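You operate a simulated robot arm through the tools that you are given. There is no shell and no other tool. Be economical: measure what you need, move in short steps, check, and stop when the job is done.

The job below is to be done with a simulated two-armed robot. You get a single attempt, and the scene is never put back.

## Task
Put one of the grey shims from the top of the long bench on top of the orange stubby lens. Close the right bed drawer. Pick up the round black leather case from the bed top with one hand, pass it to the other hand and put it on the low shelf of the camera table. Open the green box lid. The order is free. Set down upright: round black leather case.

The check looks at the end state, three seconds after you hand in, the way a careful person would. Anything else that was tipped, shoved, dropped, spilled or broken makes it a failure. A push-on lid holds only when it is set on centred and level and pressed home; a screw cap is set on level and turned clockwise until tight.

## Robot
Two 6-joint arms with two-finger grippers on one trunk, on a base that drives. Base frame: it is fixed to the floor where the robot stands at the start and does not move with it; the origin is under the middle of the robot, x ahead of it, y to its left, z up; the surface under the hand at the start is at about z = 806. Readings come in mm, degrees, newtons and seconds.
The left shoulder is at the start at [60, 144, 718], the right one opposite. With the tool pointing down near the work surface each hand reaches from about 100 to 680 mm from the robot's upright axis, wherever it stands, measured 20 degrees to its own side. Places, roughly: green box lid [-2700, 1100, 800]; grey shim [750, 250, 750]; low shelf of the camera table [-1800, -1400, 300]; orange stubby lens (6x6x5 cm) [700, -500, 800]; right bed drawer [-5600, -400, 100]; round black leather case (9x9x12 cm) [-5800, 0, 500]. Payload 2.45 kg a hand.
The TCP of each hand is the grasp point between the finger pads, 26 mm short of the fingertips. In the tool frame z runs along the fingers and y along their closing line. Largest opening 96 mm; the body of the gripper starts 69 mm behind the TCP.
Orientation is that of the tool frame in the base frame, as a unit quaternion [x, y, z, w]. With the fingers straight down and closing along the base's y, the tool's x points along the base's -x, its y along +y and its z along -z.

## Interface
- The arms move only by the tool drive_tool. It takes "left_deltas", "right_deltas" or both (then of equal length, played together; a hand with none holds still); each is one flat list of numbers, 7 for each row, row after row: the shift along the base's x, y, z in units of 40 mm (1.0 is 40 mm), then the turn, a rotation vector about the base's x, y, z in units of 4 degrees (1.0 is 4 degrees), then the gripper command, from -1 (fully open) to 1 (shut), values between in proportion. In form: [dx, dy, dz, rx, ry, rz, jaw, dx, dy, dz, rx, ry, rz, jaw, ...]. A call has 1 to 12 rows; each row shifts and turns the commanded pose from where the row before left it. A call with a number of a shift or a turn outside -1 to 1 is refused whole. Rows are played at 5 a second. More than 50 mm and 8.6 degrees between two rows, or a gripper value outside its range, and nothing of the call is played. A pose out of reach is approached as far as the arm can. The call stops where the force on the tool passes 40 N (or 10 N more than at its start, if that is more) or the arm is blocked; 0.2 s more then pass. The fingers move at their own pace and stop on an object; they squeeze with about 31 N. The grip force told is the motor's: it shows also when the fingers shut on nothing. Time passes only in rows, and 0.2 s behind the last, so rows that do not move let the fingers close. The reply holds the time, the measured pose of the TCP, the force on the tool along the base axes, the opening and the grip force, in the units named above and with some noise, with the torque about the TCP (base axes, N m) and any sound that the robot's microphone picked up.
- Cameras (640 x 400 px; columns grow to the right, rows downward): "scene" is now at [147.8, -11.2, 1336.1]; the picture's right is [-0.16, -0.99, 0.00], its down [-0.62, 0.10, -0.78] and it looks along [0.77, -0.12, -0.63] (base axes); focal length 260 px, centre (320, 200). "left" rides on the left gripper at [82, -3, -98] in its tool frame; the picture's right is [0.04, 1.00, 0.00], its down [-0.73, 0.03, -0.68] and it looks along [-0.68, 0.03, 0.73] (tool axes); focal length 256 px, centre (320, 200). "right" rides on the right gripper at [81, 3, -98] in its tool frame; the picture's right is [-0.04, 1.00, 0.00], its down [-0.73, -0.03, -0.68] and it looks along [-0.68, -0.03, 0.73] (tool axes); focal length 256 px, centre (320, 200). There is no depth. A picture from a camera that has moved, and an enlarged one, comes with that camera's place and axes in the base frame and with its lens.
- snapshot(camera): a new picture of that camera. It takes no simulated time.
- lift_body(by): slides the trunk up (or, below 0, down) by that many mm; the arms and the scene camera ride with it, the base frame stays. It gives what a move gives, with no picture.
- base_move(legs): drives the robot by 1 to 6 legs, each [ahead, turn to the left] in mm and degrees, along the robot's own axes; the way and the turn of a leg run together, so that a leg with both is an arc; at most 1500 mm and 180 degrees a leg. The arms and the cameras ride along, it lands a little off, and it stops where it bumps. It gives what a move gives.
- pan_tilt(pan, tilt): turns the head with the scene camera to pan (to the left, within 86 degrees either way) and tilt (down, from -29 to 69), counted from straight ahead of the robot. It gives what a move gives.
- enlarge(camera, box): a new picture of the part [left, top, right, bottom] of that camera's present view, enlarged. It takes no simulated time.
- finish_job(): hands the job in; it is judged then, once.

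Go step by step. Nothing tells you exact positions but the pictures and the camera data: compare them with the known pose of the tool, close in by small moves and look again before you grip or let go. The budget is 165 turns and 118 pictures, counting those below and the enlarged ones. Unless the task says otherwise, let go and move clear before handing in.

The tools are called after ">>>" by a JSON object that holds its "name" and its "arguments". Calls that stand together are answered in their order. drive_tool: Moves the arms, as the interface text tells. Its arguments: {"type":"object","properties":{"left_deltas":{"type":"array"},"right_deltas":{"type":"array"}},"required":[]} The other tools are called the same way: lift_body (by) slides the trunk up or down; base_move (legs) drives the base; pan_tilt (pan, tilt) turns the head that bears the scene camera; snapshot (camera) takes a picture; enlarge (camera, box) takes an enlarged picture of a part of a camera's view; finish_job () hands the job in.

At the start:

```text
time: 0.0
left_tcp_pos: [498.0, 105.5, 1063.2]
left_tool_rot: [-0.001, 1.0, -0.002, -0.001]
left_wrist_force: [-0.3, -0.1, 0.0]
left_moment: [0.03, -0.02, 0.01]
left_gripper_width: 96.3
left_gripper_force: 0.1
right_tcp_pos: [475.4, -250.4, 1021.1]
right_tool_rot: [-0.001, 1.0, 0.0, 0.0]
right_wrist_force: [1.4, 0.0, -0.3]
right_moment: [-0.03, -0.02, 0.02]
right_gripper_width: 95.8
right_gripper_force: 0.2
trunk travel left (down, up): [-343.0, 247.0]
robot x, y, heading: [2.4, 1.2, -0.3]
head pan, tilt: [-9.1, 38.7]
```

scene: 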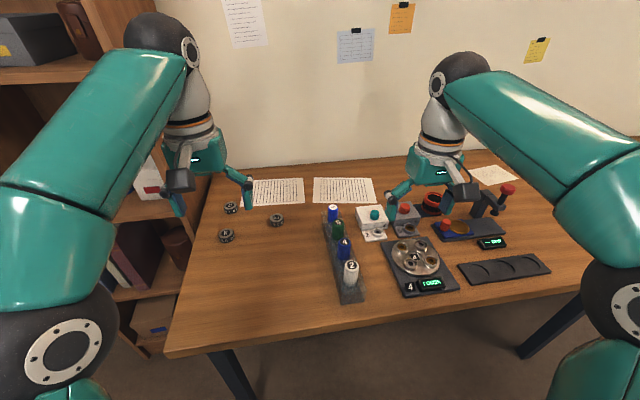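
right: 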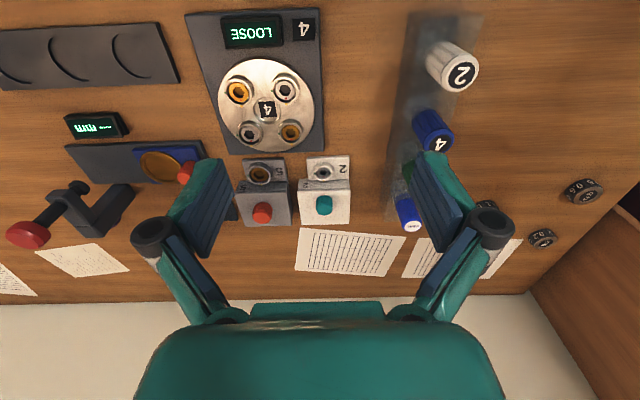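
left: 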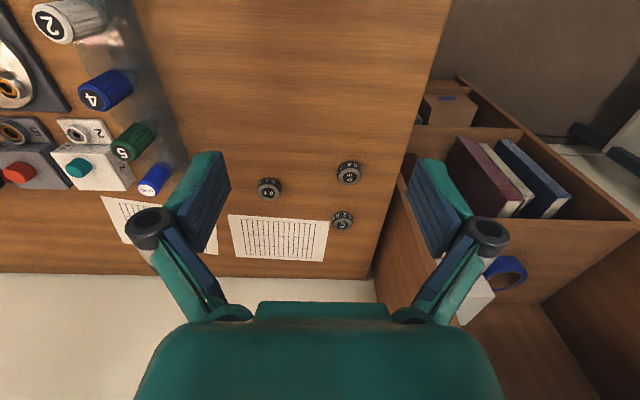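

I see the long bench with three small dark discs at the left and gadgets to the right. I'll enlarge the shims and look right for the orange lens.

>>> {"name": "enlarge", "arguments": {"camera": "scene", "box": [200, 170, 360, 270]}}

>>> {"name": "pan_tilt", "arguments": {"pan": -40, "tilt": 40}}

>>> {"name": "snapshot", "arguments": {"camera": "scene"}}

```text
4.00 times, centred on (280, 220) of scene
camera zoom: at [147.8, -11.2, 1336.1], right [-0.16, -0.99, 0.0], down [-0.62, 0.1, -0.78], along [0.77, -0.12, -0.63], focal length 1038 px, centre (480, 120)
```

zoom: 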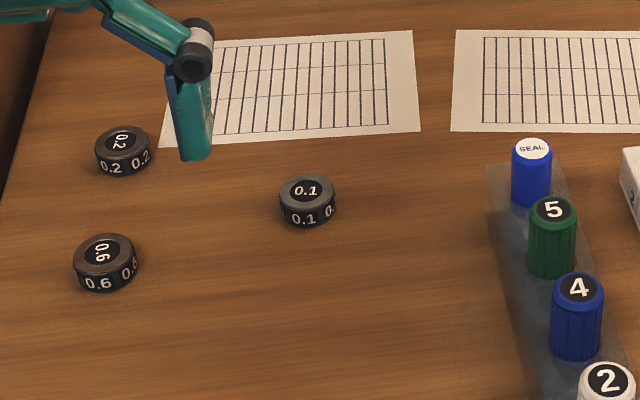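

```text
time: 1.0
left_tcp_pos: [498.1, 106.8, 1062.8]
left_tool_rot: [-0.001, 1.0, -0.002, 0.0]
left_wrist_force: [0.1, 0.3, -0.3]
left_moment: [-0.02, 0.0, 0.0]
left_gripper_width: 96.0
left_gripper_force: 0.1
right_tcp_pos: [475.4, -250.8, 1021.0]
right_tool_rot: [-0.001, 1.0, -0.001, 0.001]
right_wrist_force: [0.1, 0.3, 0.2]
right_moment: [-0.01, 0.01, -0.01]
right_gripper_width: 95.9
right_gripper_force: 0.1
trunk travel left (down, up): [-343.0, 247.0]
robot x, y, heading: [-5.3, 4.1, 0.2]
head pan, tilt: [-40.0, 40.0]
```

```text
113 pictures are left
camera scene: at [128.2, -52.2, 1334.3], right [-0.64, -0.77, 0.0], down [-0.49, 0.41, -0.77], along [0.59, -0.49, -0.64], focal length 260 px, centre (320, 200)
```

scene: 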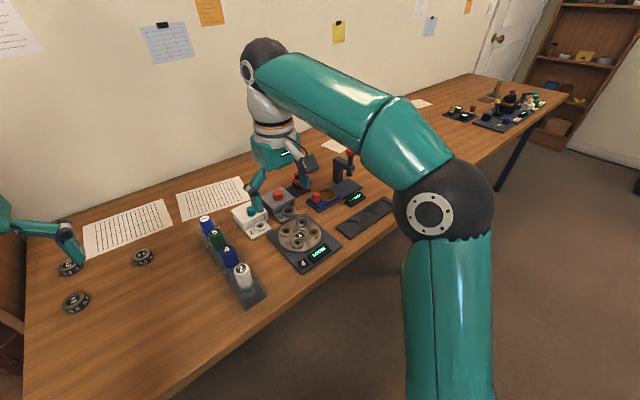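

The lens should be near the red item behind the right gripper. I'll enlarge there.

>>> {"name": "enlarge", "arguments": {"camera": "scene", "box": [240, 130, 400, 230]}}

>>> {"name": "enlarge", "arguments": {"camera": "right", "box": [0, 100, 240, 250]}}

```text
4.00 times, centred on (320, 180) of scene
camera zoom: at [128.2, -52.2, 1334.3], right [-0.64, -0.77, 0.0], down [-0.49, 0.41, -0.77], along [0.59, -0.49, -0.64], focal length 1038 px, centre (320, 280)
```

zoom: 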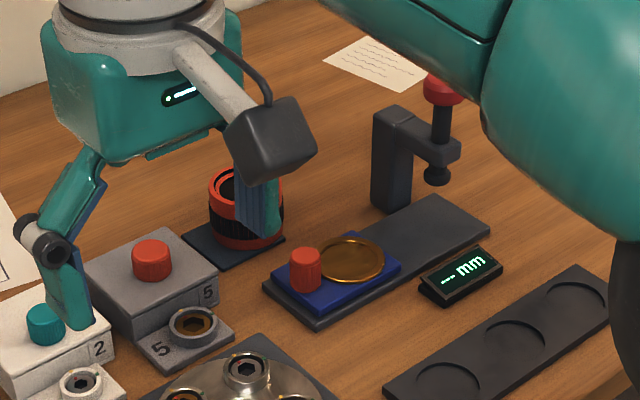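

```text
2.67 times, centred on (120, 175) of right
camera zoom: at [394.9, -248.0, 1119.6], right [0.04, 1.0, 0.0], down [0.73, -0.03, 0.68], along [0.68, -0.03, -0.73], focal length 683 px, centre (853, 267)
```

zoom: 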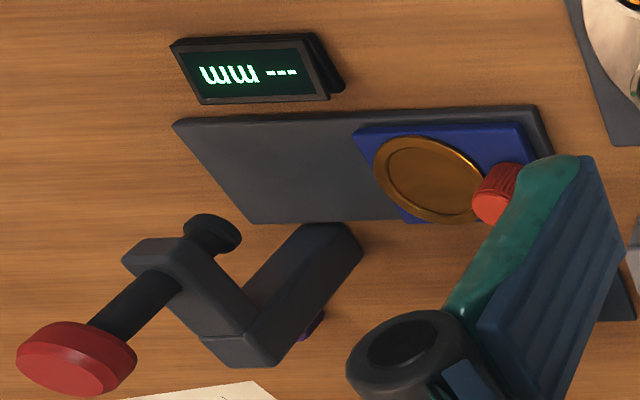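

The orange-and-black lens sits on a dark mat around (709,-449), and the shims 0.1/0.6/0.2 are around (725,25), (690,172), (816,173). I'll drive right and closer so both are in reach, checking the front clearance first.

>>> {"name": "base_move", "arguments": {"legs": [[0, -90], [230, 0], [0, 90]]}}

>>> {"name": "pan_tilt", "arguments": {"pan": 0, "tilt": 65}}

>>> {"name": "snapshot", "arguments": {"camera": "scene"}}

>>> {"name": "snapshot", "arguments": {"camera": "right"}}

```text
time: 4.6
left_tcp_pos: [252.9, -445.8, 1060.8]
left_tool_rot: [0.591, 0.806, -0.005, 0.002]
left_wrist_force: [0.6, 0.0, -0.5]
left_moment: [0.0, 0.07, 0.01]
left_gripper_width: 96.2
left_gripper_force: 0.0
right_tcp_pos: [-94.4, -533.3, 1021.8]
right_tool_rot: [0.592, 0.806, 0.0, 0.0]
right_wrist_force: [-0.3, 0.8, -0.6]
right_moment: [0.04, 0.04, 0.03]
right_gripper_width: 96.5
right_gripper_force: 0.1
trunk travel left (down, up): [-343.0, 247.0]
robot x, y, heading: [53.8, 14.6, -74.6]
head pan, tilt: [-40.0, 40.0]
stopped in leg 1: the robot was blocked; the commanded pose is now the measured one
```

```text
time: 5.7
left_tcp_pos: [252.7, -445.3, 1061.8]
left_tool_rot: [0.591, 0.806, -0.005, 0.002]
left_wrist_force: [0.1, 0.1, -1.2]
left_moment: [0.02, 0.02, 0.01]
left_gripper_width: 96.0
left_gripper_force: 0.0
right_tcp_pos: [-95.1, -531.4, 1022.5]
right_tool_rot: [0.591, 0.806, 0.001, 0.0]
right_wrist_force: [-0.9, 0.2, -0.3]
right_moment: [0.02, 0.01, 0.0]
right_gripper_width: 95.8
right_gripper_force: 0.1
trunk travel left (down, up): [-343.0, 247.0]
robot x, y, heading: [53.4, 15.7, -74.7]
head pan, tilt: [0.0, 65.0]
```

```text
110 pictures are left
camera scene: at [87.9, -100.3, 1302.0], right [-0.96, -0.26, 0.0], down [-0.24, 0.87, -0.42], along [0.11, -0.41, -0.91], focal length 260 px, centre (320, 200)
```

scene: 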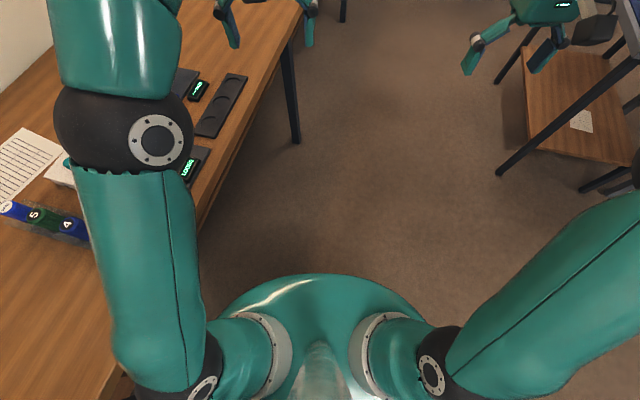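

```text
109 pictures are left
camera right: at [-115.4, -453.6, 1120.5], right [0.96, 0.26, 0.0], down [0.19, -0.71, 0.68], along [0.18, -0.65, -0.73], focal length 256 px, centre (320, 200)
```

right: 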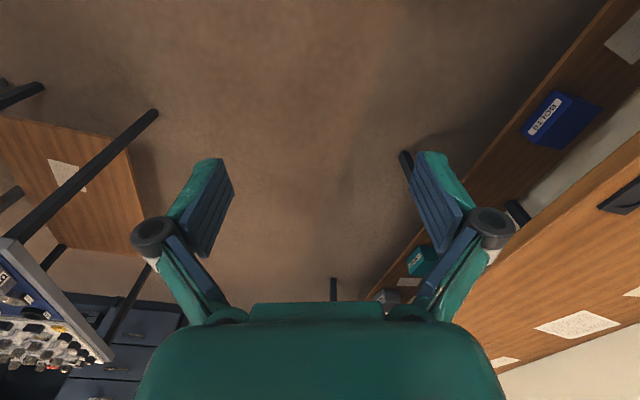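

The turn was blocked at -75°, likely the left shoulder against the bench edge. I'll turn back, back off from the bench, then go along it.

>>> {"name": "base_move", "arguments": {"legs": [[0, 35], [-220, 0], [0, -50], [390, 0], [0, 90]]}}

>>> {"name": "snapshot", "arguments": {"camera": "scene"}}

```text
time: 8.5
left_tcp_pos: [448.3, -221.1, 1064.2]
left_tool_rot: [0.325, 0.946, -0.005, 0.005]
left_wrist_force: [-0.1, -0.5, 0.3]
left_moment: [0.03, 0.0, 0.0]
left_gripper_width: 95.7
left_gripper_force: 0.1
right_tcp_pos: [211.4, -490.8, 1024.7]
right_tool_rot: [0.324, 0.946, 0.0, 0.001]
right_wrist_force: [-0.1, 0.0, 0.8]
right_moment: [0.01, -0.03, -0.02]
right_gripper_width: 96.1
right_gripper_force: 0.0
trunk travel left (down, up): [-343.0, 247.0]
robot x, y, heading: [9.8, 23.7, -42.4]
head pan, tilt: [0.0, 65.0]
stopped in leg 2: the robot was blocked; the commanded pose is now the measured one
```

```text
108 pictures are left
camera scene: at [99.9, -55.5, 1302.3], right [-0.67, -0.74, 0.0], down [-0.67, 0.61, -0.42], along [0.31, -0.29, -0.91], focal length 260 px, centre (320, 200)
```

scene: 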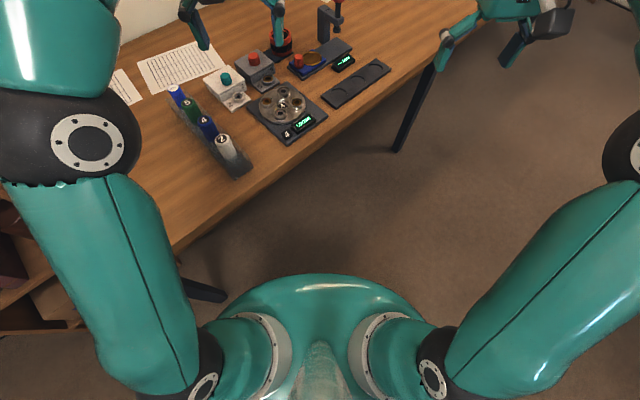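

Something blocks behind. I'll look left and right before moving again.

>>> {"name": "pan_tilt", "arguments": {"pan": 86, "tilt": 50}}

>>> {"name": "snapshot", "arguments": {"camera": "scene"}}

>>> {"name": "pan_tilt", "arguments": {"pan": -86, "tilt": 35}}

>>> {"name": "snapshot", "arguments": {"camera": "scene"}}

```text
time: 10.1
left_tcp_pos: [449.7, -223.6, 1063.3]
left_tool_rot: [0.326, 0.945, -0.005, 0.005]
left_wrist_force: [0.1, 0.6, 0.3]
left_moment: [0.01, 0.02, 0.0]
left_gripper_width: 95.8
left_gripper_force: 0.1
right_tcp_pos: [212.3, -493.5, 1023.0]
right_tool_rot: [0.324, 0.946, 0.0, 0.0]
right_wrist_force: [-0.4, 0.3, 0.3]
right_moment: [-0.01, 0.03, -0.02]
right_gripper_width: 96.0
right_gripper_force: 0.0
trunk travel left (down, up): [-343.0, 247.0]
robot x, y, heading: [10.4, 24.1, -42.4]
head pan, tilt: [85.9, 50.0]
```

```text
107 pictures are left
camera scene: at [111.2, 36.9, 1320.1], right [0.69, -0.72, 0.0], down [-0.55, -0.53, -0.64], along [0.46, 0.44, -0.77], focal length 260 px, centre (320, 200)
```

scene: 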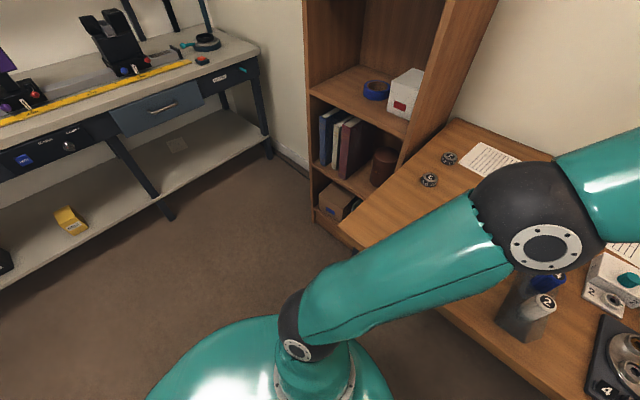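

```text
time: 12.7
left_tcp_pos: [449.3, -223.8, 1062.8]
left_tool_rot: [0.324, 0.946, -0.004, 0.006]
left_wrist_force: [0.4, 0.2, -0.9]
left_moment: [0.0, 0.01, -0.02]
left_gripper_width: 96.0
left_gripper_force: 0.1
right_tcp_pos: [211.9, -492.3, 1022.9]
right_tool_rot: [0.324, 0.946, -0.001, 0.001]
right_wrist_force: [-0.2, 0.1, -0.3]
right_moment: [0.02, -0.02, 0.01]
right_gripper_width: 96.2
right_gripper_force: 0.1
trunk travel left (down, up): [-343.0, 247.0]
robot x, y, heading: [11.1, 25.0, -42.3]
head pan, tilt: [-85.9, 35.0]
```

```text
106 pictures are left
camera scene: at [1.0, -85.5, 1341.9], right [-0.79, 0.62, 0.0], down [0.35, 0.45, -0.82], along [-0.51, -0.64, -0.57], focal length 260 px, centre (320, 200)
```

scene: 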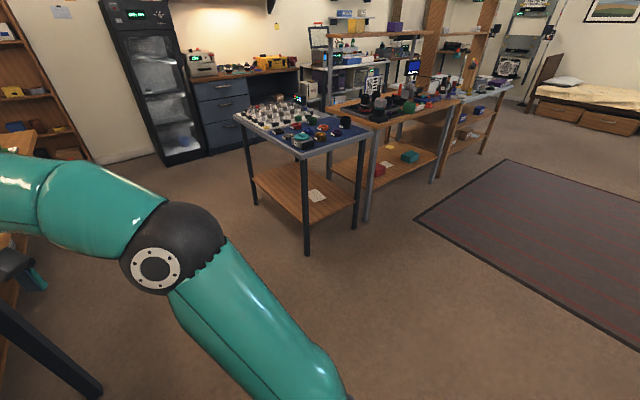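

The only unseen zone is behind-left. I'll turn left so the head can see it.

>>> {"name": "base_move", "arguments": {"legs": [[0, 70]]}}

>>> {"name": "pan_tilt", "arguments": {"pan": 86, "tilt": 50}}

>>> {"name": "snapshot", "arguments": {"camera": "scene"}}

```text
time: 16.6
left_tcp_pos: [381.7, 360.5, 1063.0]
left_tool_rot: [-0.288, 0.958, -0.001, 0.006]
left_wrist_force: [-0.2, 0.5, -0.4]
left_moment: [0.01, 0.01, -0.01]
left_gripper_width: 95.8
left_gripper_force: 0.1
right_tcp_pos: [559.4, 50.2, 1022.9]
right_tool_rot: [-0.288, 0.958, 0.0, -0.001]
right_wrist_force: [-0.4, -0.6, 0.1]
right_moment: [0.01, -0.02, -0.04]
right_gripper_width: 96.0
right_gripper_force: 0.0
trunk travel left (down, up): [-343.0, 247.0]
robot x, y, heading: [36.3, -25.2, 28.8]
head pan, tilt: [-85.9, 35.0]
```

```text
time: 19.2
left_tcp_pos: [380.3, 359.6, 1064.3]
left_tool_rot: [-0.286, 0.958, -0.001, 0.007]
left_wrist_force: [-1.2, -0.9, -1.5]
left_moment: [-0.02, 0.01, -0.01]
left_gripper_width: 95.7
left_gripper_force: 0.0
right_tcp_pos: [558.1, 50.4, 1024.0]
right_tool_rot: [-0.288, 0.958, 0.0, 0.0]
right_wrist_force: [0.3, -0.2, -0.4]
right_moment: [0.02, 0.02, 0.0]
right_gripper_width: 96.1
right_gripper_force: 0.0
trunk travel left (down, up): [-343.0, 247.0]
robot x, y, heading: [33.7, -26.6, 28.8]
head pan, tilt: [85.9, 50.0]
```

```text
105 pictures are left
camera scene: at [55.9, 74.5, 1320.1], right [0.91, 0.42, 0.0], down [0.32, -0.7, -0.64], along [-0.27, 0.58, -0.77], focal length 260 px, centre (320, 200)
```

scene: 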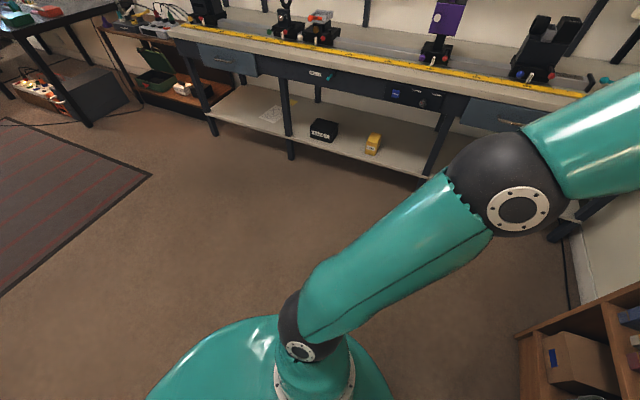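

The floor behind is clear, so the block was probably lingering contact. I'll try backing up from here.

>>> {"name": "base_move", "arguments": {"legs": [[-150, 0]]}}

```text
time: 20.6
left_tcp_pos: [249.1, 287.9, 1065.0]
left_tool_rot: [-0.287, 0.958, -0.001, 0.007]
left_wrist_force: [-0.9, 0.0, 0.1]
left_moment: [0.03, -0.02, 0.02]
left_gripper_width: 96.0
left_gripper_force: 0.1
right_tcp_pos: [427.5, -22.7, 1025.7]
right_tool_rot: [-0.288, 0.958, 0.0, 0.001]
right_wrist_force: [-0.1, -0.1, -0.2]
right_moment: [0.01, -0.04, 0.01]
right_gripper_width: 96.1
right_gripper_force: 0.1
trunk travel left (down, up): [-343.0, 247.0]
robot x, y, heading: [-98.5, -99.1, 28.4]
head pan, tilt: [85.9, 50.0]
```

Backing works. I'll raise the trunk a bit so the shoulders clear the bench, then take up a stance right of here.

>>> {"name": "lift_body", "arguments": {"by": 100}}

>>> {"name": "base_move", "arguments": {"legs": [[0, -68], [200, 0], [0, 40], [60, 0]]}}

>>> {"name": "pan_tilt", "arguments": {"pan": -10, "tilt": 45}}

>>> {"name": "snapshot", "arguments": {"camera": "scene"}}

>>> {"name": "snapshot", "arguments": {"camera": "right"}}

```text
time: 21.9
left_tcp_pos: [250.1, 289.6, 1163.5]
left_tool_rot: [-0.287, 0.958, -0.001, 0.006]
left_wrist_force: [0.1, -0.1, 0.3]
left_moment: [0.01, -0.03, 0.01]
left_gripper_width: 95.8
left_gripper_force: 0.0
right_tcp_pos: [429.5, -22.2, 1124.3]
right_tool_rot: [-0.288, 0.958, 0.0, 0.0]
right_wrist_force: [0.2, 0.4, 0.7]
right_moment: [0.02, 0.0, 0.0]
right_gripper_width: 96.0
right_gripper_force: 0.0
trunk travel left (down, up): [-443.0, 147.0]
robot x, y, heading: [-97.9, -94.1, 28.7]
head pan, tilt: [85.9, 50.0]
```

```text
time: 29.6
left_tcp_pos: [610.6, -65.7, 1162.2]
left_tool_rot: [-0.035, 0.999, -0.001, 0.004]
left_wrist_force: [1.2, -0.2, 0.1]
left_moment: [0.04, 0.05, 0.03]
left_gripper_width: 95.9
left_gripper_force: 0.1
right_tcp_pos: [612.6, -423.0, 1122.5]
right_tool_rot: [-0.035, 0.999, 0.001, 0.0]
right_wrist_force: [0.2, -0.3, -0.9]
right_moment: [0.03, 0.08, 0.0]
right_gripper_width: 95.9
right_gripper_force: 0.0
trunk travel left (down, up): [-443.0, 147.0]
robot x, y, heading: [112.9, -221.9, -0.7]
head pan, tilt: [85.9, 50.0]
```

```text
time: 31.3
left_tcp_pos: [608.4, -64.1, 1164.3]
left_tool_rot: [-0.034, 0.999, -0.003, 0.005]
left_wrist_force: [-0.4, 0.6, -0.2]
left_moment: [0.0, -0.04, 0.01]
left_gripper_width: 96.1
left_gripper_force: 0.0
right_tcp_pos: [610.9, -421.1, 1123.6]
right_tool_rot: [-0.035, 0.999, -0.001, 0.0]
right_wrist_force: [0.4, -0.5, -0.4]
right_moment: [-0.01, 0.01, -0.01]
right_gripper_width: 95.8
right_gripper_force: 0.0
trunk travel left (down, up): [-443.0, 147.0]
robot x, y, heading: [110.0, -222.5, -0.5]
head pan, tilt: [-10.0, 45.0]
```

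```text
104 pictures are left
camera scene: at [257.3, -236.7, 1427.0], right [-0.18, -0.98, 0.0], down [-0.7, 0.13, -0.71], along [0.69, -0.13, -0.71], focal length 260 px, centre (320, 200)
```

scene: 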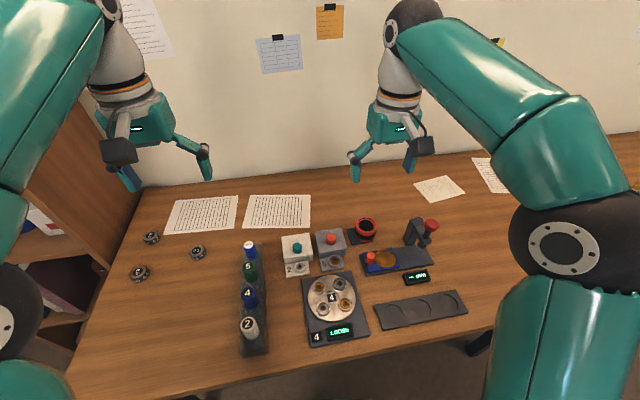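

```text
103 pictures are left
camera right: at [530.0, -425.3, 1222.3], right [-0.03, 1.0, 0.0], down [0.73, 0.02, 0.68], along [0.68, 0.02, -0.73], focal length 256 px, centre (320, 200)
```

right: 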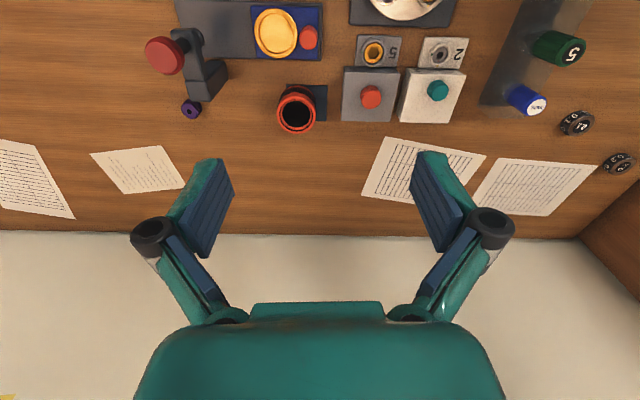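

Good stance. Now a closer look at the lens and the 0.1 shim.

>>> {"name": "enlarge", "arguments": {"camera": "right", "box": [248, 70, 344, 130]}}

>>> {"name": "enlarge", "arguments": {"camera": "scene", "box": [120, 210, 280, 310]}}

>>> {"name": "enlarge", "arguments": {"camera": "scene", "box": [320, 200, 416, 260]}}

```text
6.67 times, centred on (296, 100) of right
camera zoom: at [530.0, -425.3, 1222.3], right [-0.03, 1.0, 0.0], down [0.73, 0.02, 0.68], along [0.68, 0.02, -0.73], focal length 1707 px, centre (480, 867)
```

zoom: 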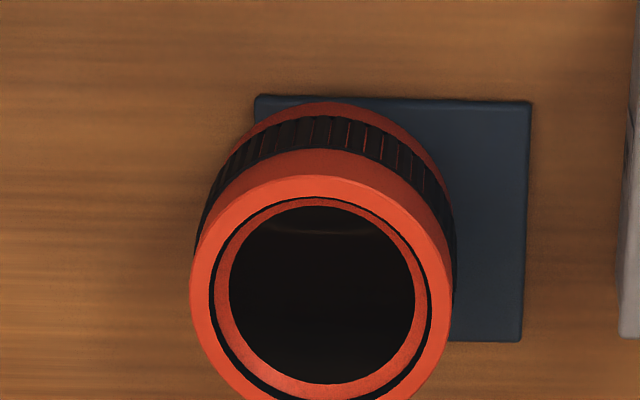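

```text
4.00 times, centred on (200, 260) of scene
camera zoom: at [257.3, -236.7, 1427.0], right [-0.18, -0.98, 0.0], down [-0.7, 0.13, -0.71], along [0.69, -0.13, -0.71], focal length 1038 px, centre (800, -40)
```

zoom: 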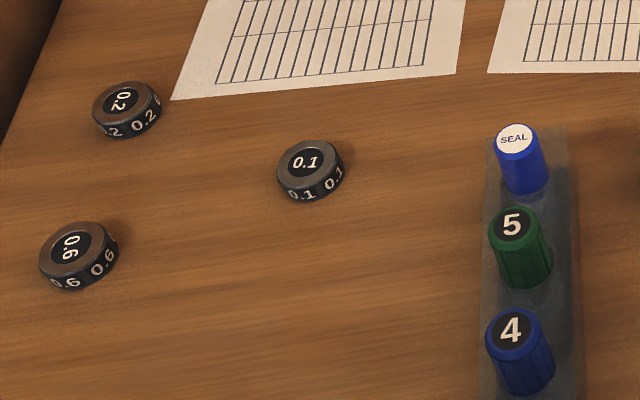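

```text
6.67 times, centred on (368, 230) of scene
camera zoom: at [257.3, -236.7, 1427.0], right [-0.18, -0.98, 0.0], down [-0.7, 0.13, -0.71], along [0.69, -0.13, -0.71], focal length 1730 px, centre (0, 0)
```

zoom: 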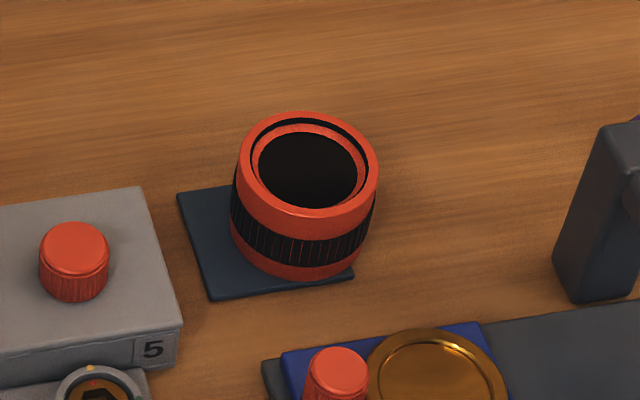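

Lens and shim measured: the 0.1 shim at about (719,27), roughly 43 mm across. I'll bring the left hand above it with a partly open gripper.

>>> {"name": "drive_tool", "arguments": {"left_deltas": [0.46, 0.38, -0.6, 0, 0, 0, -0.5, 0.46, 0.38, -0.9, 0, 0, 0, -0.5, 0.46, 0.38, -0.9, 0, 0, 0, -0.5, 0.46, 0.38, -0.9, 0, 0, 0, -0.5, 0.46, 0.38, -0.9, 0, 0, 0, -0.5, 0.46, 0.38, -0.9, 0, 0, 0, -0.5, 0, 0, 0, 0, 0, 0, -0.5]}}

>>> {"name": "snapshot", "arguments": {"camera": "left"}}

```text
time: 32.9
left_tcp_pos: [717.6, 26.9, 960.5]
left_tool_rot: [-0.034, 0.999, -0.002, 0.006]
left_wrist_force: [0.4, -0.4, 0.0]
left_moment: [-0.02, -0.03, 0.0]
left_gripper_width: 71.7
left_gripper_force: 0.1
right_tcp_pos: [609.5, -423.0, 1125.6]
right_tool_rot: [-0.034, 0.999, 0.0, 0.0]
right_wrist_force: [0.4, -0.2, -0.1]
right_moment: [-0.01, 0.04, 0.01]
right_gripper_width: 95.9
right_gripper_force: 0.1
trunk travel left (down, up): [-443.0, 147.0]
robot x, y, heading: [116.0, -223.7, -0.4]
head pan, tilt: [-10.0, 45.0]
```

```text
99 pictures are left
camera left: at [636.5, 17.7, 1057.1], right [-0.11, 0.99, -0.01], down [0.72, 0.08, 0.69], along [0.68, 0.07, -0.73], focal length 256 px, centre (320, 200)
```

left: 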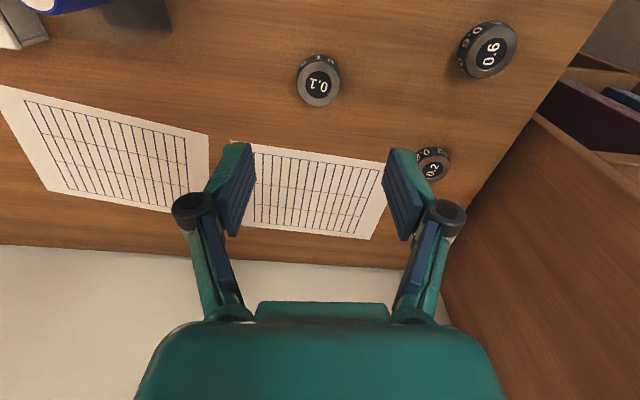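

The shim is directly below the TCP. Descending to just above it.

>>> {"name": "drive_tool", "arguments": {"left_deltas": [0, -0.05, -0.9, 0, 0, 0, -0.4, 0, 0, -0.8, 0, 0, 0, -0.4, 0, 0, -0.7, 0, 0, 0, -0.4, 0, 0, 0, 0, 0, 0, -0.4]}}

>>> {"name": "snapshot", "arguments": {"camera": "left"}}

```text
time: 33.9
left_tcp_pos: [717.8, 23.7, 865.4]
left_tool_rot: [-0.034, 0.999, -0.003, 0.006]
left_wrist_force: [0.7, -0.4, -0.4]
left_moment: [0.0, -0.03, 0.02]
left_gripper_width: 67.2
left_gripper_force: 0.0
right_tcp_pos: [609.7, -422.4, 1123.9]
right_tool_rot: [-0.035, 0.999, 0.0, 0.001]
right_wrist_force: [0.9, 1.0, -0.4]
right_moment: [0.0, -0.01, -0.02]
right_gripper_width: 96.0
right_gripper_force: 0.0
trunk travel left (down, up): [-443.0, 147.0]
robot x, y, heading: [117.1, -223.3, -0.4]
head pan, tilt: [-10.0, 45.0]
```

```text
98 pictures are left
camera left: at [635.8, 15.6, 962.0], right [-0.11, 0.99, -0.01], down [0.72, 0.08, 0.69], along [0.68, 0.07, -0.73], focal length 256 px, centre (320, 200)
```

left: 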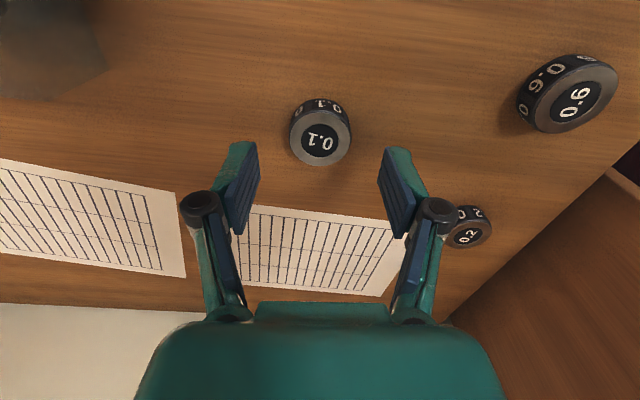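

Aligned. Lower to grasp height and close.

>>> {"name": "drive_tool", "arguments": {"left_deltas": [0, 0, -0.4, 0, 0, 0, -0.4, 0, 0, -0.28, 0, 0, 0, -0.4, 0, 0, 0, 0, 0, 0, 1, 0, 0, 0, 0, 0, 0, 1, 0, 0, 0, 0, 0, 0, 1]}}

```text
time: 35.1
left_tcp_pos: [717.4, 24.4, 837.3]
left_tool_rot: [-0.034, 0.999, -0.002, 0.006]
left_wrist_force: [-0.6, 0.5, 0.2]
left_moment: [0.01, 0.02, 0.01]
left_gripper_width: 38.5
left_gripper_force: 30.9
right_tcp_pos: [611.0, -422.2, 1124.0]
right_tool_rot: [-0.035, 0.999, 0.0, 0.0]
right_wrist_force: [0.3, 0.0, 0.5]
right_moment: [-0.01, 0.0, 0.02]
right_gripper_width: 96.0
right_gripper_force: 0.0
trunk travel left (down, up): [-443.0, 147.0]
robot x, y, heading: [112.4, -223.1, -0.6]
head pan, tilt: [-10.0, 45.0]
```

Gripped at 38.5 mm. I'll lift the shim and use the right camera for a close look at how deep the lens front is.

>>> {"name": "drive_tool", "arguments": {"left_deltas": [0, 0, 0.5, 0, 0, 0, 1, 0, 0, 1, 0, 0, 0, 1, 0, 0, 1, 0, 0, 0, 1, 0, 0, 1, 0, 0, 0, 1, 0, 0, 1, 0, 0, 0, 1], "right_deltas": [0.05, -0.13, -0.9, 0, 0, 0, -1, 0.05, -0.13, -0.9, 0, 0, 0, -1, 0.05, -0.13, -0.9, 0, 0, 0, -1, 0.05, -0.13, -0.9, 0, 0, 0, -1, 0.05, -0.13, -0.9, 0, 0, 0, -1]}}

>>> {"name": "enlarge", "arguments": {"camera": "right", "box": [240, 130, 400, 230]}}

>>> {"name": "snapshot", "arguments": {"camera": "left"}}

```text
time: 36.3
left_tcp_pos: [718.2, 22.9, 1015.9]
left_tool_rot: [-0.035, 0.999, -0.002, 0.006]
left_wrist_force: [-0.8, 0.0, 0.0]
left_moment: [-0.01, 0.0, -0.02]
left_gripper_width: 38.5
left_gripper_force: 30.7
right_tcp_pos: [623.2, -449.8, 942.3]
right_tool_rot: [-0.035, 0.999, 0.0, -0.001]
right_wrist_force: [1.3, -0.6, -0.1]
right_moment: [-0.03, 0.0, -0.03]
right_gripper_width: 96.2
right_gripper_force: 0.0
trunk travel left (down, up): [-443.0, 147.0]
robot x, y, heading: [115.0, -226.2, -0.1]
head pan, tilt: [-10.0, 45.0]
```

```text
4.00 times, centred on (320, 180) of right
camera zoom: at [542.3, -452.9, 1040.7], right [-0.03, 1.0, 0.0], down [0.73, 0.02, 0.68], along [0.68, 0.02, -0.73], focal length 1024 px, centre (320, 280)
```

zoom: 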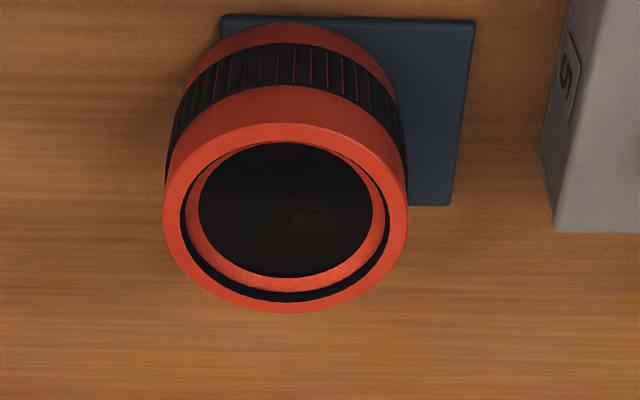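

```text
96 pictures are left
camera left: at [636.6, 14.8, 1113.1], right [-0.11, 0.99, -0.01], down [0.72, 0.08, 0.69], along [0.68, 0.07, -0.73], focal length 256 px, centre (320, 200)
```

left: 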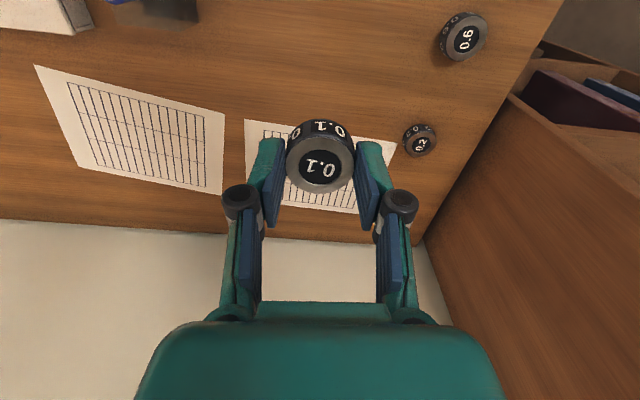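

The lens front is a ring about 52 mm inside with roughly 4 mm recess, so the shim can rest there centred. Lens centre ≈ (697,-455). I'll raise the right hand and turn the base right so the left hand reaches it.

>>> {"name": "drive_tool", "arguments": {"right_deltas": [0, 0, 1, 0, 0, 0, -1, 0, 0, 1, 0, 0, 0, -1, -0.5, 0, 1, 0, 0, 0, -1, -0.5, 0, 1, 0, 0, 0, -1]}}

>>> {"name": "base_move", "arguments": {"legs": [[0, -42]]}}

>>> {"name": "snapshot", "arguments": {"camera": "left"}}

```text
time: 37.3
left_tcp_pos: [717.6, 24.5, 1017.0]
left_tool_rot: [-0.034, 0.999, -0.003, 0.006]
left_wrist_force: [-0.5, 0.2, -1.0]
left_moment: [0.02, 0.02, 0.01]
left_gripper_width: 38.5
left_gripper_force: 31.4
right_tcp_pos: [581.3, -449.1, 1104.9]
right_tool_rot: [-0.034, 0.999, 0.0, 0.0]
right_wrist_force: [0.3, -1.0, -0.5]
right_moment: [0.01, -0.02, 0.04]
right_gripper_width: 96.0
right_gripper_force: 0.0
trunk travel left (down, up): [-443.0, 147.0]
robot x, y, heading: [118.4, -222.8, -0.4]
head pan, tilt: [-10.0, 45.0]
```

```text
time: 39.9
left_tcp_pos: [715.9, -429.7, 1025.7]
left_tool_rot: [0.321, 0.947, -0.005, 0.012]
left_wrist_force: [-0.3, 0.5, -0.7]
left_moment: [0.01, -0.02, 0.04]
left_gripper_width: 38.3
left_gripper_force: 30.6
right_tcp_pos: [300.0, -695.1, 1109.5]
right_tool_rot: [0.321, 0.947, 0.0, 0.009]
right_wrist_force: [-0.4, -0.5, 0.8]
right_moment: [-0.02, -0.01, -0.02]
right_gripper_width: 95.9
right_gripper_force: 0.1
trunk travel left (down, up): [-443.0, 147.0]
robot x, y, heading: [121.4, -216.1, -42.4]
head pan, tilt: [-10.0, 45.0]
```

```text
95 pictures are left
camera left: at [646.5, -380.6, 1121.0], right [0.58, 0.82, 0.0], down [0.59, -0.41, 0.7], along [0.57, -0.4, -0.72], focal length 256 px, centre (320, 200)
```

left: 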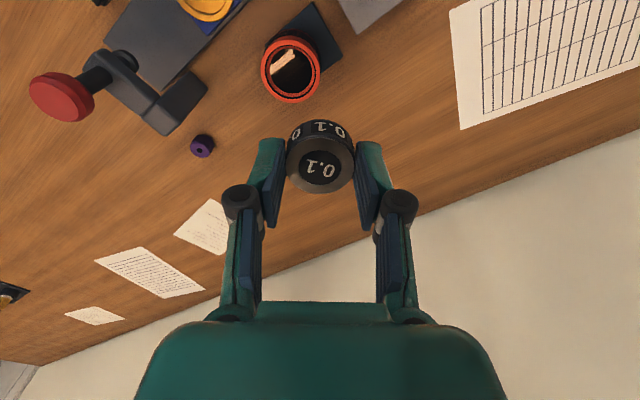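

Lens seen at about (700,-456). Moving over it and lowering partway.

>>> {"name": "drive_tool", "arguments": {"left_deltas": [-0.13, -0.22, -0.7, 0, 0, 0, 1, -0.13, -0.22, -0.7, 0, 0, 0, 1, -0.13, -0.22, -0.6, 0, 0, 0, 1, 0, 0, 0, 0, 0, 0, 1]}}

>>> {"name": "snapshot", "arguments": {"camera": "left"}}

>>> {"name": "pan_tilt", "arguments": {"pan": 30, "tilt": 40}}

>>> {"name": "snapshot", "arguments": {"camera": "scene"}}

```text
time: 40.9
left_tcp_pos: [700.9, -458.2, 945.7]
left_tool_rot: [0.321, 0.947, -0.004, 0.009]
left_wrist_force: [-0.3, 0.2, -0.6]
left_moment: [-0.01, 0.03, -0.01]
left_gripper_width: 38.4
left_gripper_force: 30.5
right_tcp_pos: [300.4, -695.3, 1109.3]
right_tool_rot: [0.32, 0.947, 0.0, 0.006]
right_wrist_force: [0.3, -0.2, 0.7]
right_moment: [0.03, 0.04, -0.01]
right_gripper_width: 95.7
right_gripper_force: 0.0
trunk travel left (down, up): [-443.0, 147.0]
robot x, y, heading: [119.4, -212.6, -42.2]
head pan, tilt: [-10.0, 45.0]
```

```text
94 pictures are left
camera left: at [632.7, -409.9, 1040.9], right [0.58, 0.82, 0.0], down [0.59, -0.41, 0.7], along [0.57, -0.4, -0.72], focal length 256 px, centre (320, 200)
```

left: 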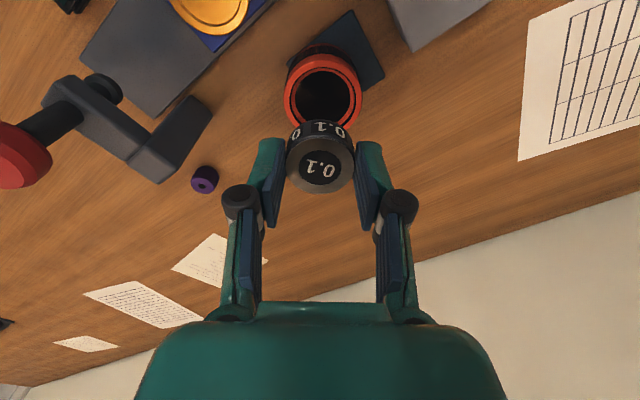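

```text
time: 41.9
left_tcp_pos: [700.1, -458.4, 946.2]
left_tool_rot: [0.32, 0.947, -0.005, 0.01]
left_wrist_force: [0.3, -0.4, -0.4]
left_moment: [-0.01, 0.01, 0.02]
left_gripper_width: 38.8
left_gripper_force: 30.6
right_tcp_pos: [300.9, -695.5, 1109.7]
right_tool_rot: [0.321, 0.947, 0.001, 0.006]
right_wrist_force: [0.9, -0.3, 0.1]
right_moment: [-0.01, -0.01, 0.03]
right_gripper_width: 95.9
right_gripper_force: 0.1
trunk travel left (down, up): [-443.0, 147.0]
robot x, y, heading: [118.0, -208.8, -42.0]
head pan, tilt: [30.0, 40.0]
```

```text
93 pictures are left
camera scene: at [229.8, -259.3, 1436.4], right [-0.21, -0.98, 0.0], down [-0.62, 0.13, -0.78], along [0.76, -0.17, -0.63], focal length 260 px, centre (320, 200)
```

scene: 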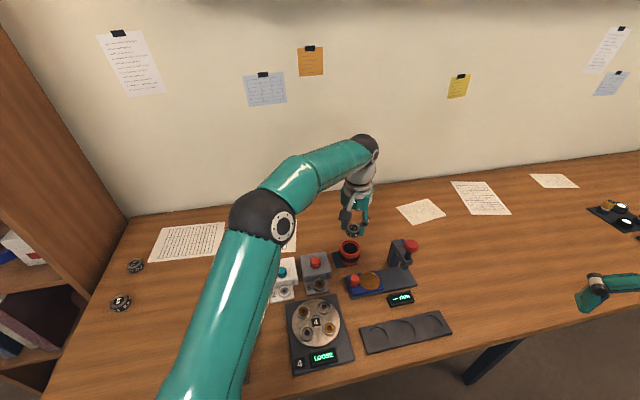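

Slight correction and lower further, then check from both cameras.

>>> {"name": "drive_tool", "arguments": {"left_deltas": [-0.1, 0.12, -0.4, 0, 0, 0, 1, 0, 0, -0.4, 0, 0, 0, 1, 0, 0, 0, 0, 0, 0, 1]}}

>>> {"name": "enlarge", "arguments": {"camera": "left", "box": [240, 70, 400, 170]}}

>>> {"name": "enlarge", "arguments": {"camera": "scene", "box": [302, 200, 398, 260]}}

```text
time: 42.7
left_tcp_pos: [698.2, -452.1, 912.9]
left_tool_rot: [0.32, 0.947, -0.004, 0.011]
left_wrist_force: [-0.4, 0.9, -1.0]
left_moment: [-0.01, 0.01, 0.02]
left_gripper_width: 38.4
left_gripper_force: 31.3
right_tcp_pos: [301.0, -696.7, 1109.4]
right_tool_rot: [0.321, 0.947, 0.0, 0.006]
right_wrist_force: [0.0, -0.4, 0.3]
right_moment: [0.0, 0.01, -0.02]
right_gripper_width: 96.1
right_gripper_force: 0.0
trunk travel left (down, up): [-443.0, 147.0]
robot x, y, heading: [117.7, -212.6, -42.3]
head pan, tilt: [30.0, 40.0]
```

```text
4.00 times, centred on (320, 120) of left
camera zoom: at [630.6, -404.7, 1008.5], right [0.58, 0.82, 0.0], down [0.59, -0.41, 0.7], along [0.57, -0.4, -0.72], focal length 1024 px, centre (320, 520)
```

zoom: 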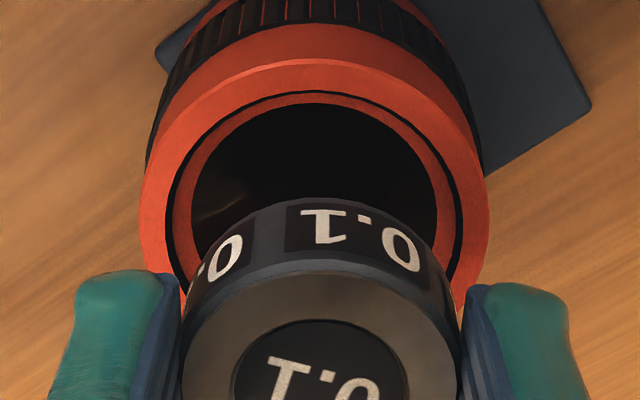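

```text
6.67 times, centred on (350, 230) of scene
camera zoom: at [229.8, -259.3, 1436.5], right [-0.21, -0.98, 0.0], down [-0.62, 0.13, -0.78], along [0.76, -0.17, -0.63], focal length 1730 px, centre (120, 0)
```

zoom: 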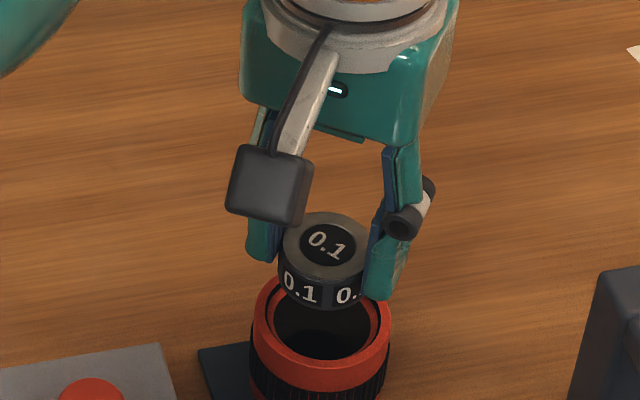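

The lens centre is a few mm further off at (702,-456). Correcting and lowering gently.

>>> {"name": "drive_tool", "arguments": {"left_deltas": [0.1, -0.1, -0.2, 0, 0, 0, 1, 0, 0, -0.4, 0, 0, 0, 1, 0, 0, 0, 0, 0, 0, 1]}}

>>> {"name": "enlarge", "arguments": {"camera": "left", "box": [240, 70, 400, 170]}}

>>> {"name": "enlarge", "arguments": {"camera": "scene", "box": [302, 200, 398, 260]}}

```text
time: 43.5
left_tcp_pos: [703.2, -456.5, 889.3]
left_tool_rot: [0.32, 0.947, -0.004, 0.011]
left_wrist_force: [-0.8, 0.7, -0.4]
left_moment: [0.03, -0.01, 0.0]
left_gripper_width: 38.1
left_gripper_force: 31.3
right_tcp_pos: [301.6, -695.8, 1108.4]
right_tool_rot: [0.321, 0.947, 0.0, 0.006]
right_wrist_force: [0.7, 0.6, -0.3]
right_moment: [0.01, 0.01, -0.06]
right_gripper_width: 96.0
right_gripper_force: 0.0
trunk travel left (down, up): [-443.0, 147.0]
robot x, y, heading: [119.2, -208.5, -42.1]
head pan, tilt: [30.0, 40.0]
```

```text
4.00 times, centred on (320, 120) of left
camera zoom: at [635.3, -408.7, 983.9], right [0.58, 0.82, 0.0], down [0.59, -0.41, 0.7], along [0.57, -0.4, -0.72], focal length 1024 px, centre (320, 520)
```

zoom: 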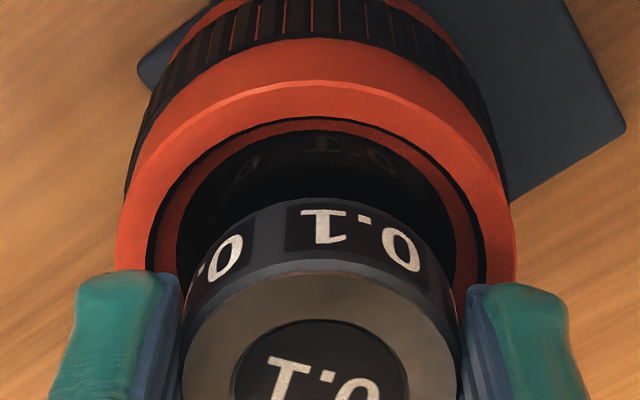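

```text
6.67 times, centred on (350, 230) of scene
camera zoom: at [229.9, -259.3, 1436.5], right [-0.21, -0.98, 0.0], down [-0.62, 0.13, -0.78], along [0.76, -0.17, -0.63], focal length 1730 px, centre (120, 0)
```

zoom: 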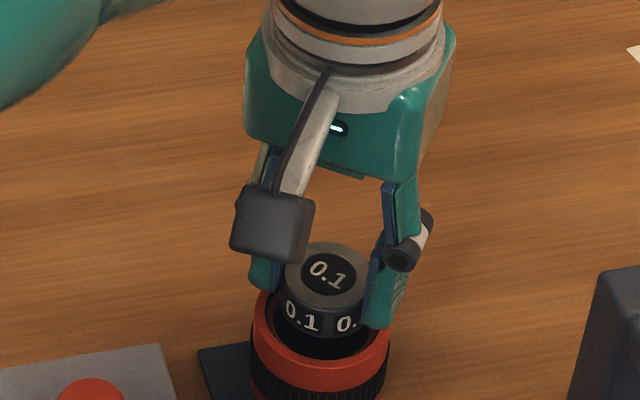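

Well centred, and the glass reflection shows a shallow front. Lowering in small steps watching the force.

>>> {"name": "drive_tool", "arguments": {"left_deltas": [0, 0, -0.1, 0, 0, 0, 1, 0, 0, -0.1, 0, 0, 0, 1, 0, 0, 0, 0, 0, 0, 1]}}

>>> {"name": "enlarge", "arguments": {"camera": "left", "box": [240, 70, 400, 170]}}

```text
time: 44.3
left_tcp_pos: [703.1, -458.3, 882.1]
left_tool_rot: [0.32, 0.947, -0.006, 0.014]
left_wrist_force: [2.2, -2.1, 26.2]
left_moment: [-0.11, -0.09, -0.01]
left_gripper_width: 38.9
left_gripper_force: 30.6
right_tcp_pos: [301.4, -696.2, 1108.9]
right_tool_rot: [0.32, 0.947, 0.001, 0.006]
right_wrist_force: [0.0, 0.3, -0.4]
right_moment: [-0.01, 0.01, 0.01]
right_gripper_width: 96.0
right_gripper_force: 0.0
trunk travel left (down, up): [-443.0, 147.0]
robot x, y, heading: [122.7, -214.2, -42.2]
head pan, tilt: [30.0, 40.0]
```

```text
4.00 times, centred on (320, 120) of left
camera zoom: at [635.8, -409.0, 977.4], right [0.57, 0.82, 0.0], down [0.58, -0.41, 0.7], along [0.57, -0.4, -0.71], focal length 1024 px, centre (320, 520)
```

zoom: 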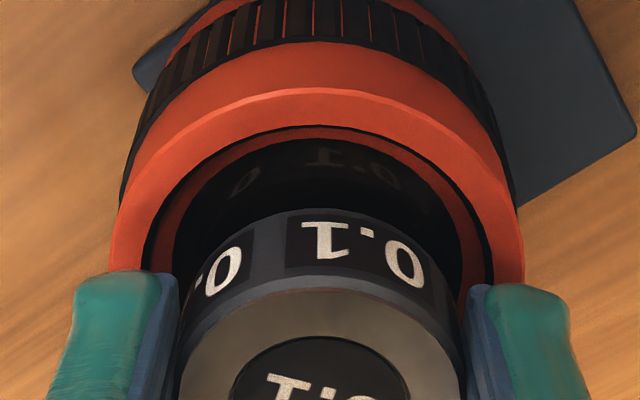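

Contact at z≈882. I'll ease up slightly, open, and lift clear.

>>> {"name": "drive_tool", "arguments": {"left_deltas": [0, 0, 0.05, 0, 0, 0, 1, 0, 0, 0, 0, 0, 0, 0.15, 0, 0, 0, 0, 0, 0, -0.05, 0, 0, 0, 0, 0, 0, -0.05]}}

>>> {"name": "enlarge", "arguments": {"camera": "left", "box": [240, 70, 400, 170]}}

>>> {"name": "enlarge", "arguments": {"camera": "scene", "box": [302, 200, 398, 260]}}

```text
time: 45.3
left_tcp_pos: [703.2, -456.6, 882.6]
left_tool_rot: [0.321, 0.947, -0.004, 0.01]
left_wrist_force: [0.8, 0.1, -0.6]
left_moment: [0.0, -0.01, 0.0]
left_gripper_width: 50.4
left_gripper_force: 0.0
right_tcp_pos: [300.8, -696.1, 1110.1]
right_tool_rot: [0.321, 0.947, 0.0, 0.007]
right_wrist_force: [0.1, 0.7, 0.2]
right_moment: [0.04, 0.02, -0.02]
right_gripper_width: 96.3
right_gripper_force: 0.1
trunk travel left (down, up): [-443.0, 147.0]
robot x, y, heading: [117.7, -209.9, -42.2]
head pan, tilt: [30.0, 40.0]
```

```text
4.00 times, centred on (320, 120) of left
camera zoom: at [634.8, -408.4, 977.4], right [0.58, 0.82, 0.0], down [0.59, -0.41, 0.7], along [0.57, -0.4, -0.72], focal length 1024 px, centre (320, 520)
```

zoom: 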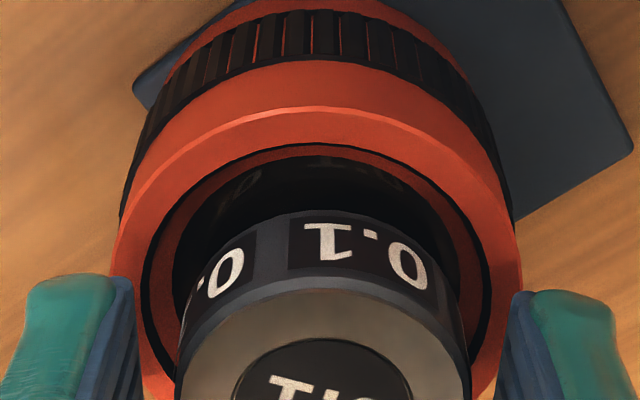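

```text
6.67 times, centred on (350, 230) of scene
camera zoom: at [230.0, -259.5, 1436.5], right [-0.21, -0.98, 0.0], down [-0.62, 0.13, -0.78], along [0.76, -0.17, -0.63], focal length 1730 px, centre (120, 0)
```

zoom: 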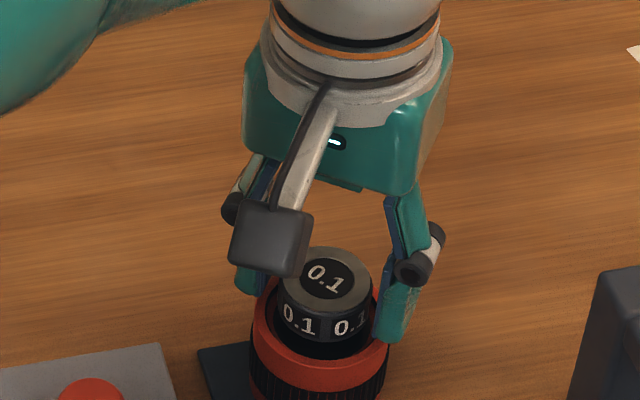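

The shim sits level in the lens front. Opening a little more and lifting away.

>>> {"name": "drive_tool", "arguments": {"left_deltas": [0, 0, 0.2, 0, 0, 0, -0.15, 0, 0, 0.5, 0, 0, 0, -0.3, 0, 0, 1, 0, 0, 0, -0.3, 0, 0, 1, 0, 0, 0, -0.3, -0.5, 0.3, 1, 0, 0, 0, -0.3, -0.5, 0.3, 1, 0, 0, 0, -0.3]}}

>>> {"name": "enlarge", "arguments": {"camera": "scene", "box": [302, 200, 398, 260]}}

```text
time: 46.7
left_tcp_pos: [658.9, -433.0, 1071.1]
left_tool_rot: [0.32, 0.947, -0.004, 0.01]
left_wrist_force: [0.7, -0.3, 0.7]
left_moment: [0.0, 0.01, 0.01]
left_gripper_width: 62.5
left_gripper_force: 0.1
right_tcp_pos: [300.0, -695.7, 1108.6]
right_tool_rot: [0.32, 0.947, 0.001, 0.007]
right_wrist_force: [-0.4, 0.6, -0.4]
right_moment: [-0.03, -0.02, -0.02]
right_gripper_width: 96.2
right_gripper_force: 0.1
trunk travel left (down, up): [-443.0, 147.0]
robot x, y, heading: [114.6, -212.7, -42.3]
head pan, tilt: [30.0, 40.0]
```

```text
6.67 times, centred on (350, 230) of scene
camera zoom: at [229.9, -259.3, 1436.6], right [-0.21, -0.98, 0.0], down [-0.62, 0.13, -0.78], along [0.76, -0.17, -0.63], focal length 1730 px, centre (120, 0)
```

zoom: 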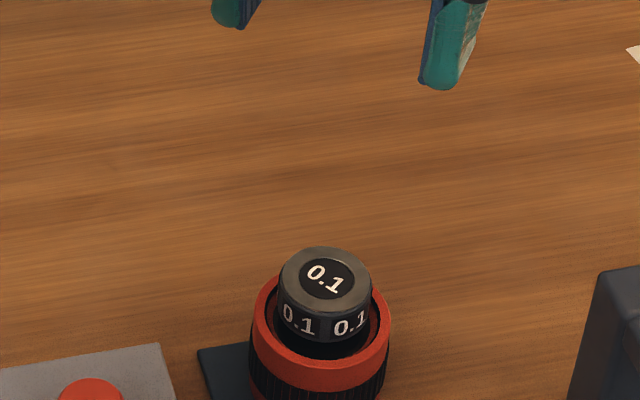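

Shim done. Turning back to heading 0 and backing away from the bench.

>>> {"name": "base_move", "arguments": {"legs": [[0, 42], [-500, 0]]}}

```text
time: 48.0
left_tcp_pos: [699.8, -370.6, 1067.6]
left_tool_rot: [0.243, 0.97, 0.006, 0.011]
left_wrist_force: [0.0, 0.4, -0.4]
left_moment: [0.03, -0.03, 0.02]
left_gripper_width: 62.4
left_gripper_force: 0.1
right_tcp_pos: [389.3, -687.7, 1100.9]
right_tool_rot: [0.243, 0.97, 0.01, 0.005]
right_wrist_force: [-0.5, 0.0, 0.9]
right_moment: [0.0, -0.03, -0.01]
right_gripper_width: 96.0
right_gripper_force: 0.1
trunk travel left (down, up): [-443.0, 147.0]
robot x, y, heading: [133.2, -219.8, -36.7]
head pan, tilt: [30.0, 40.0]
stopped in leg 1: the robot was blocked; the commanded pose is now the measured one
```

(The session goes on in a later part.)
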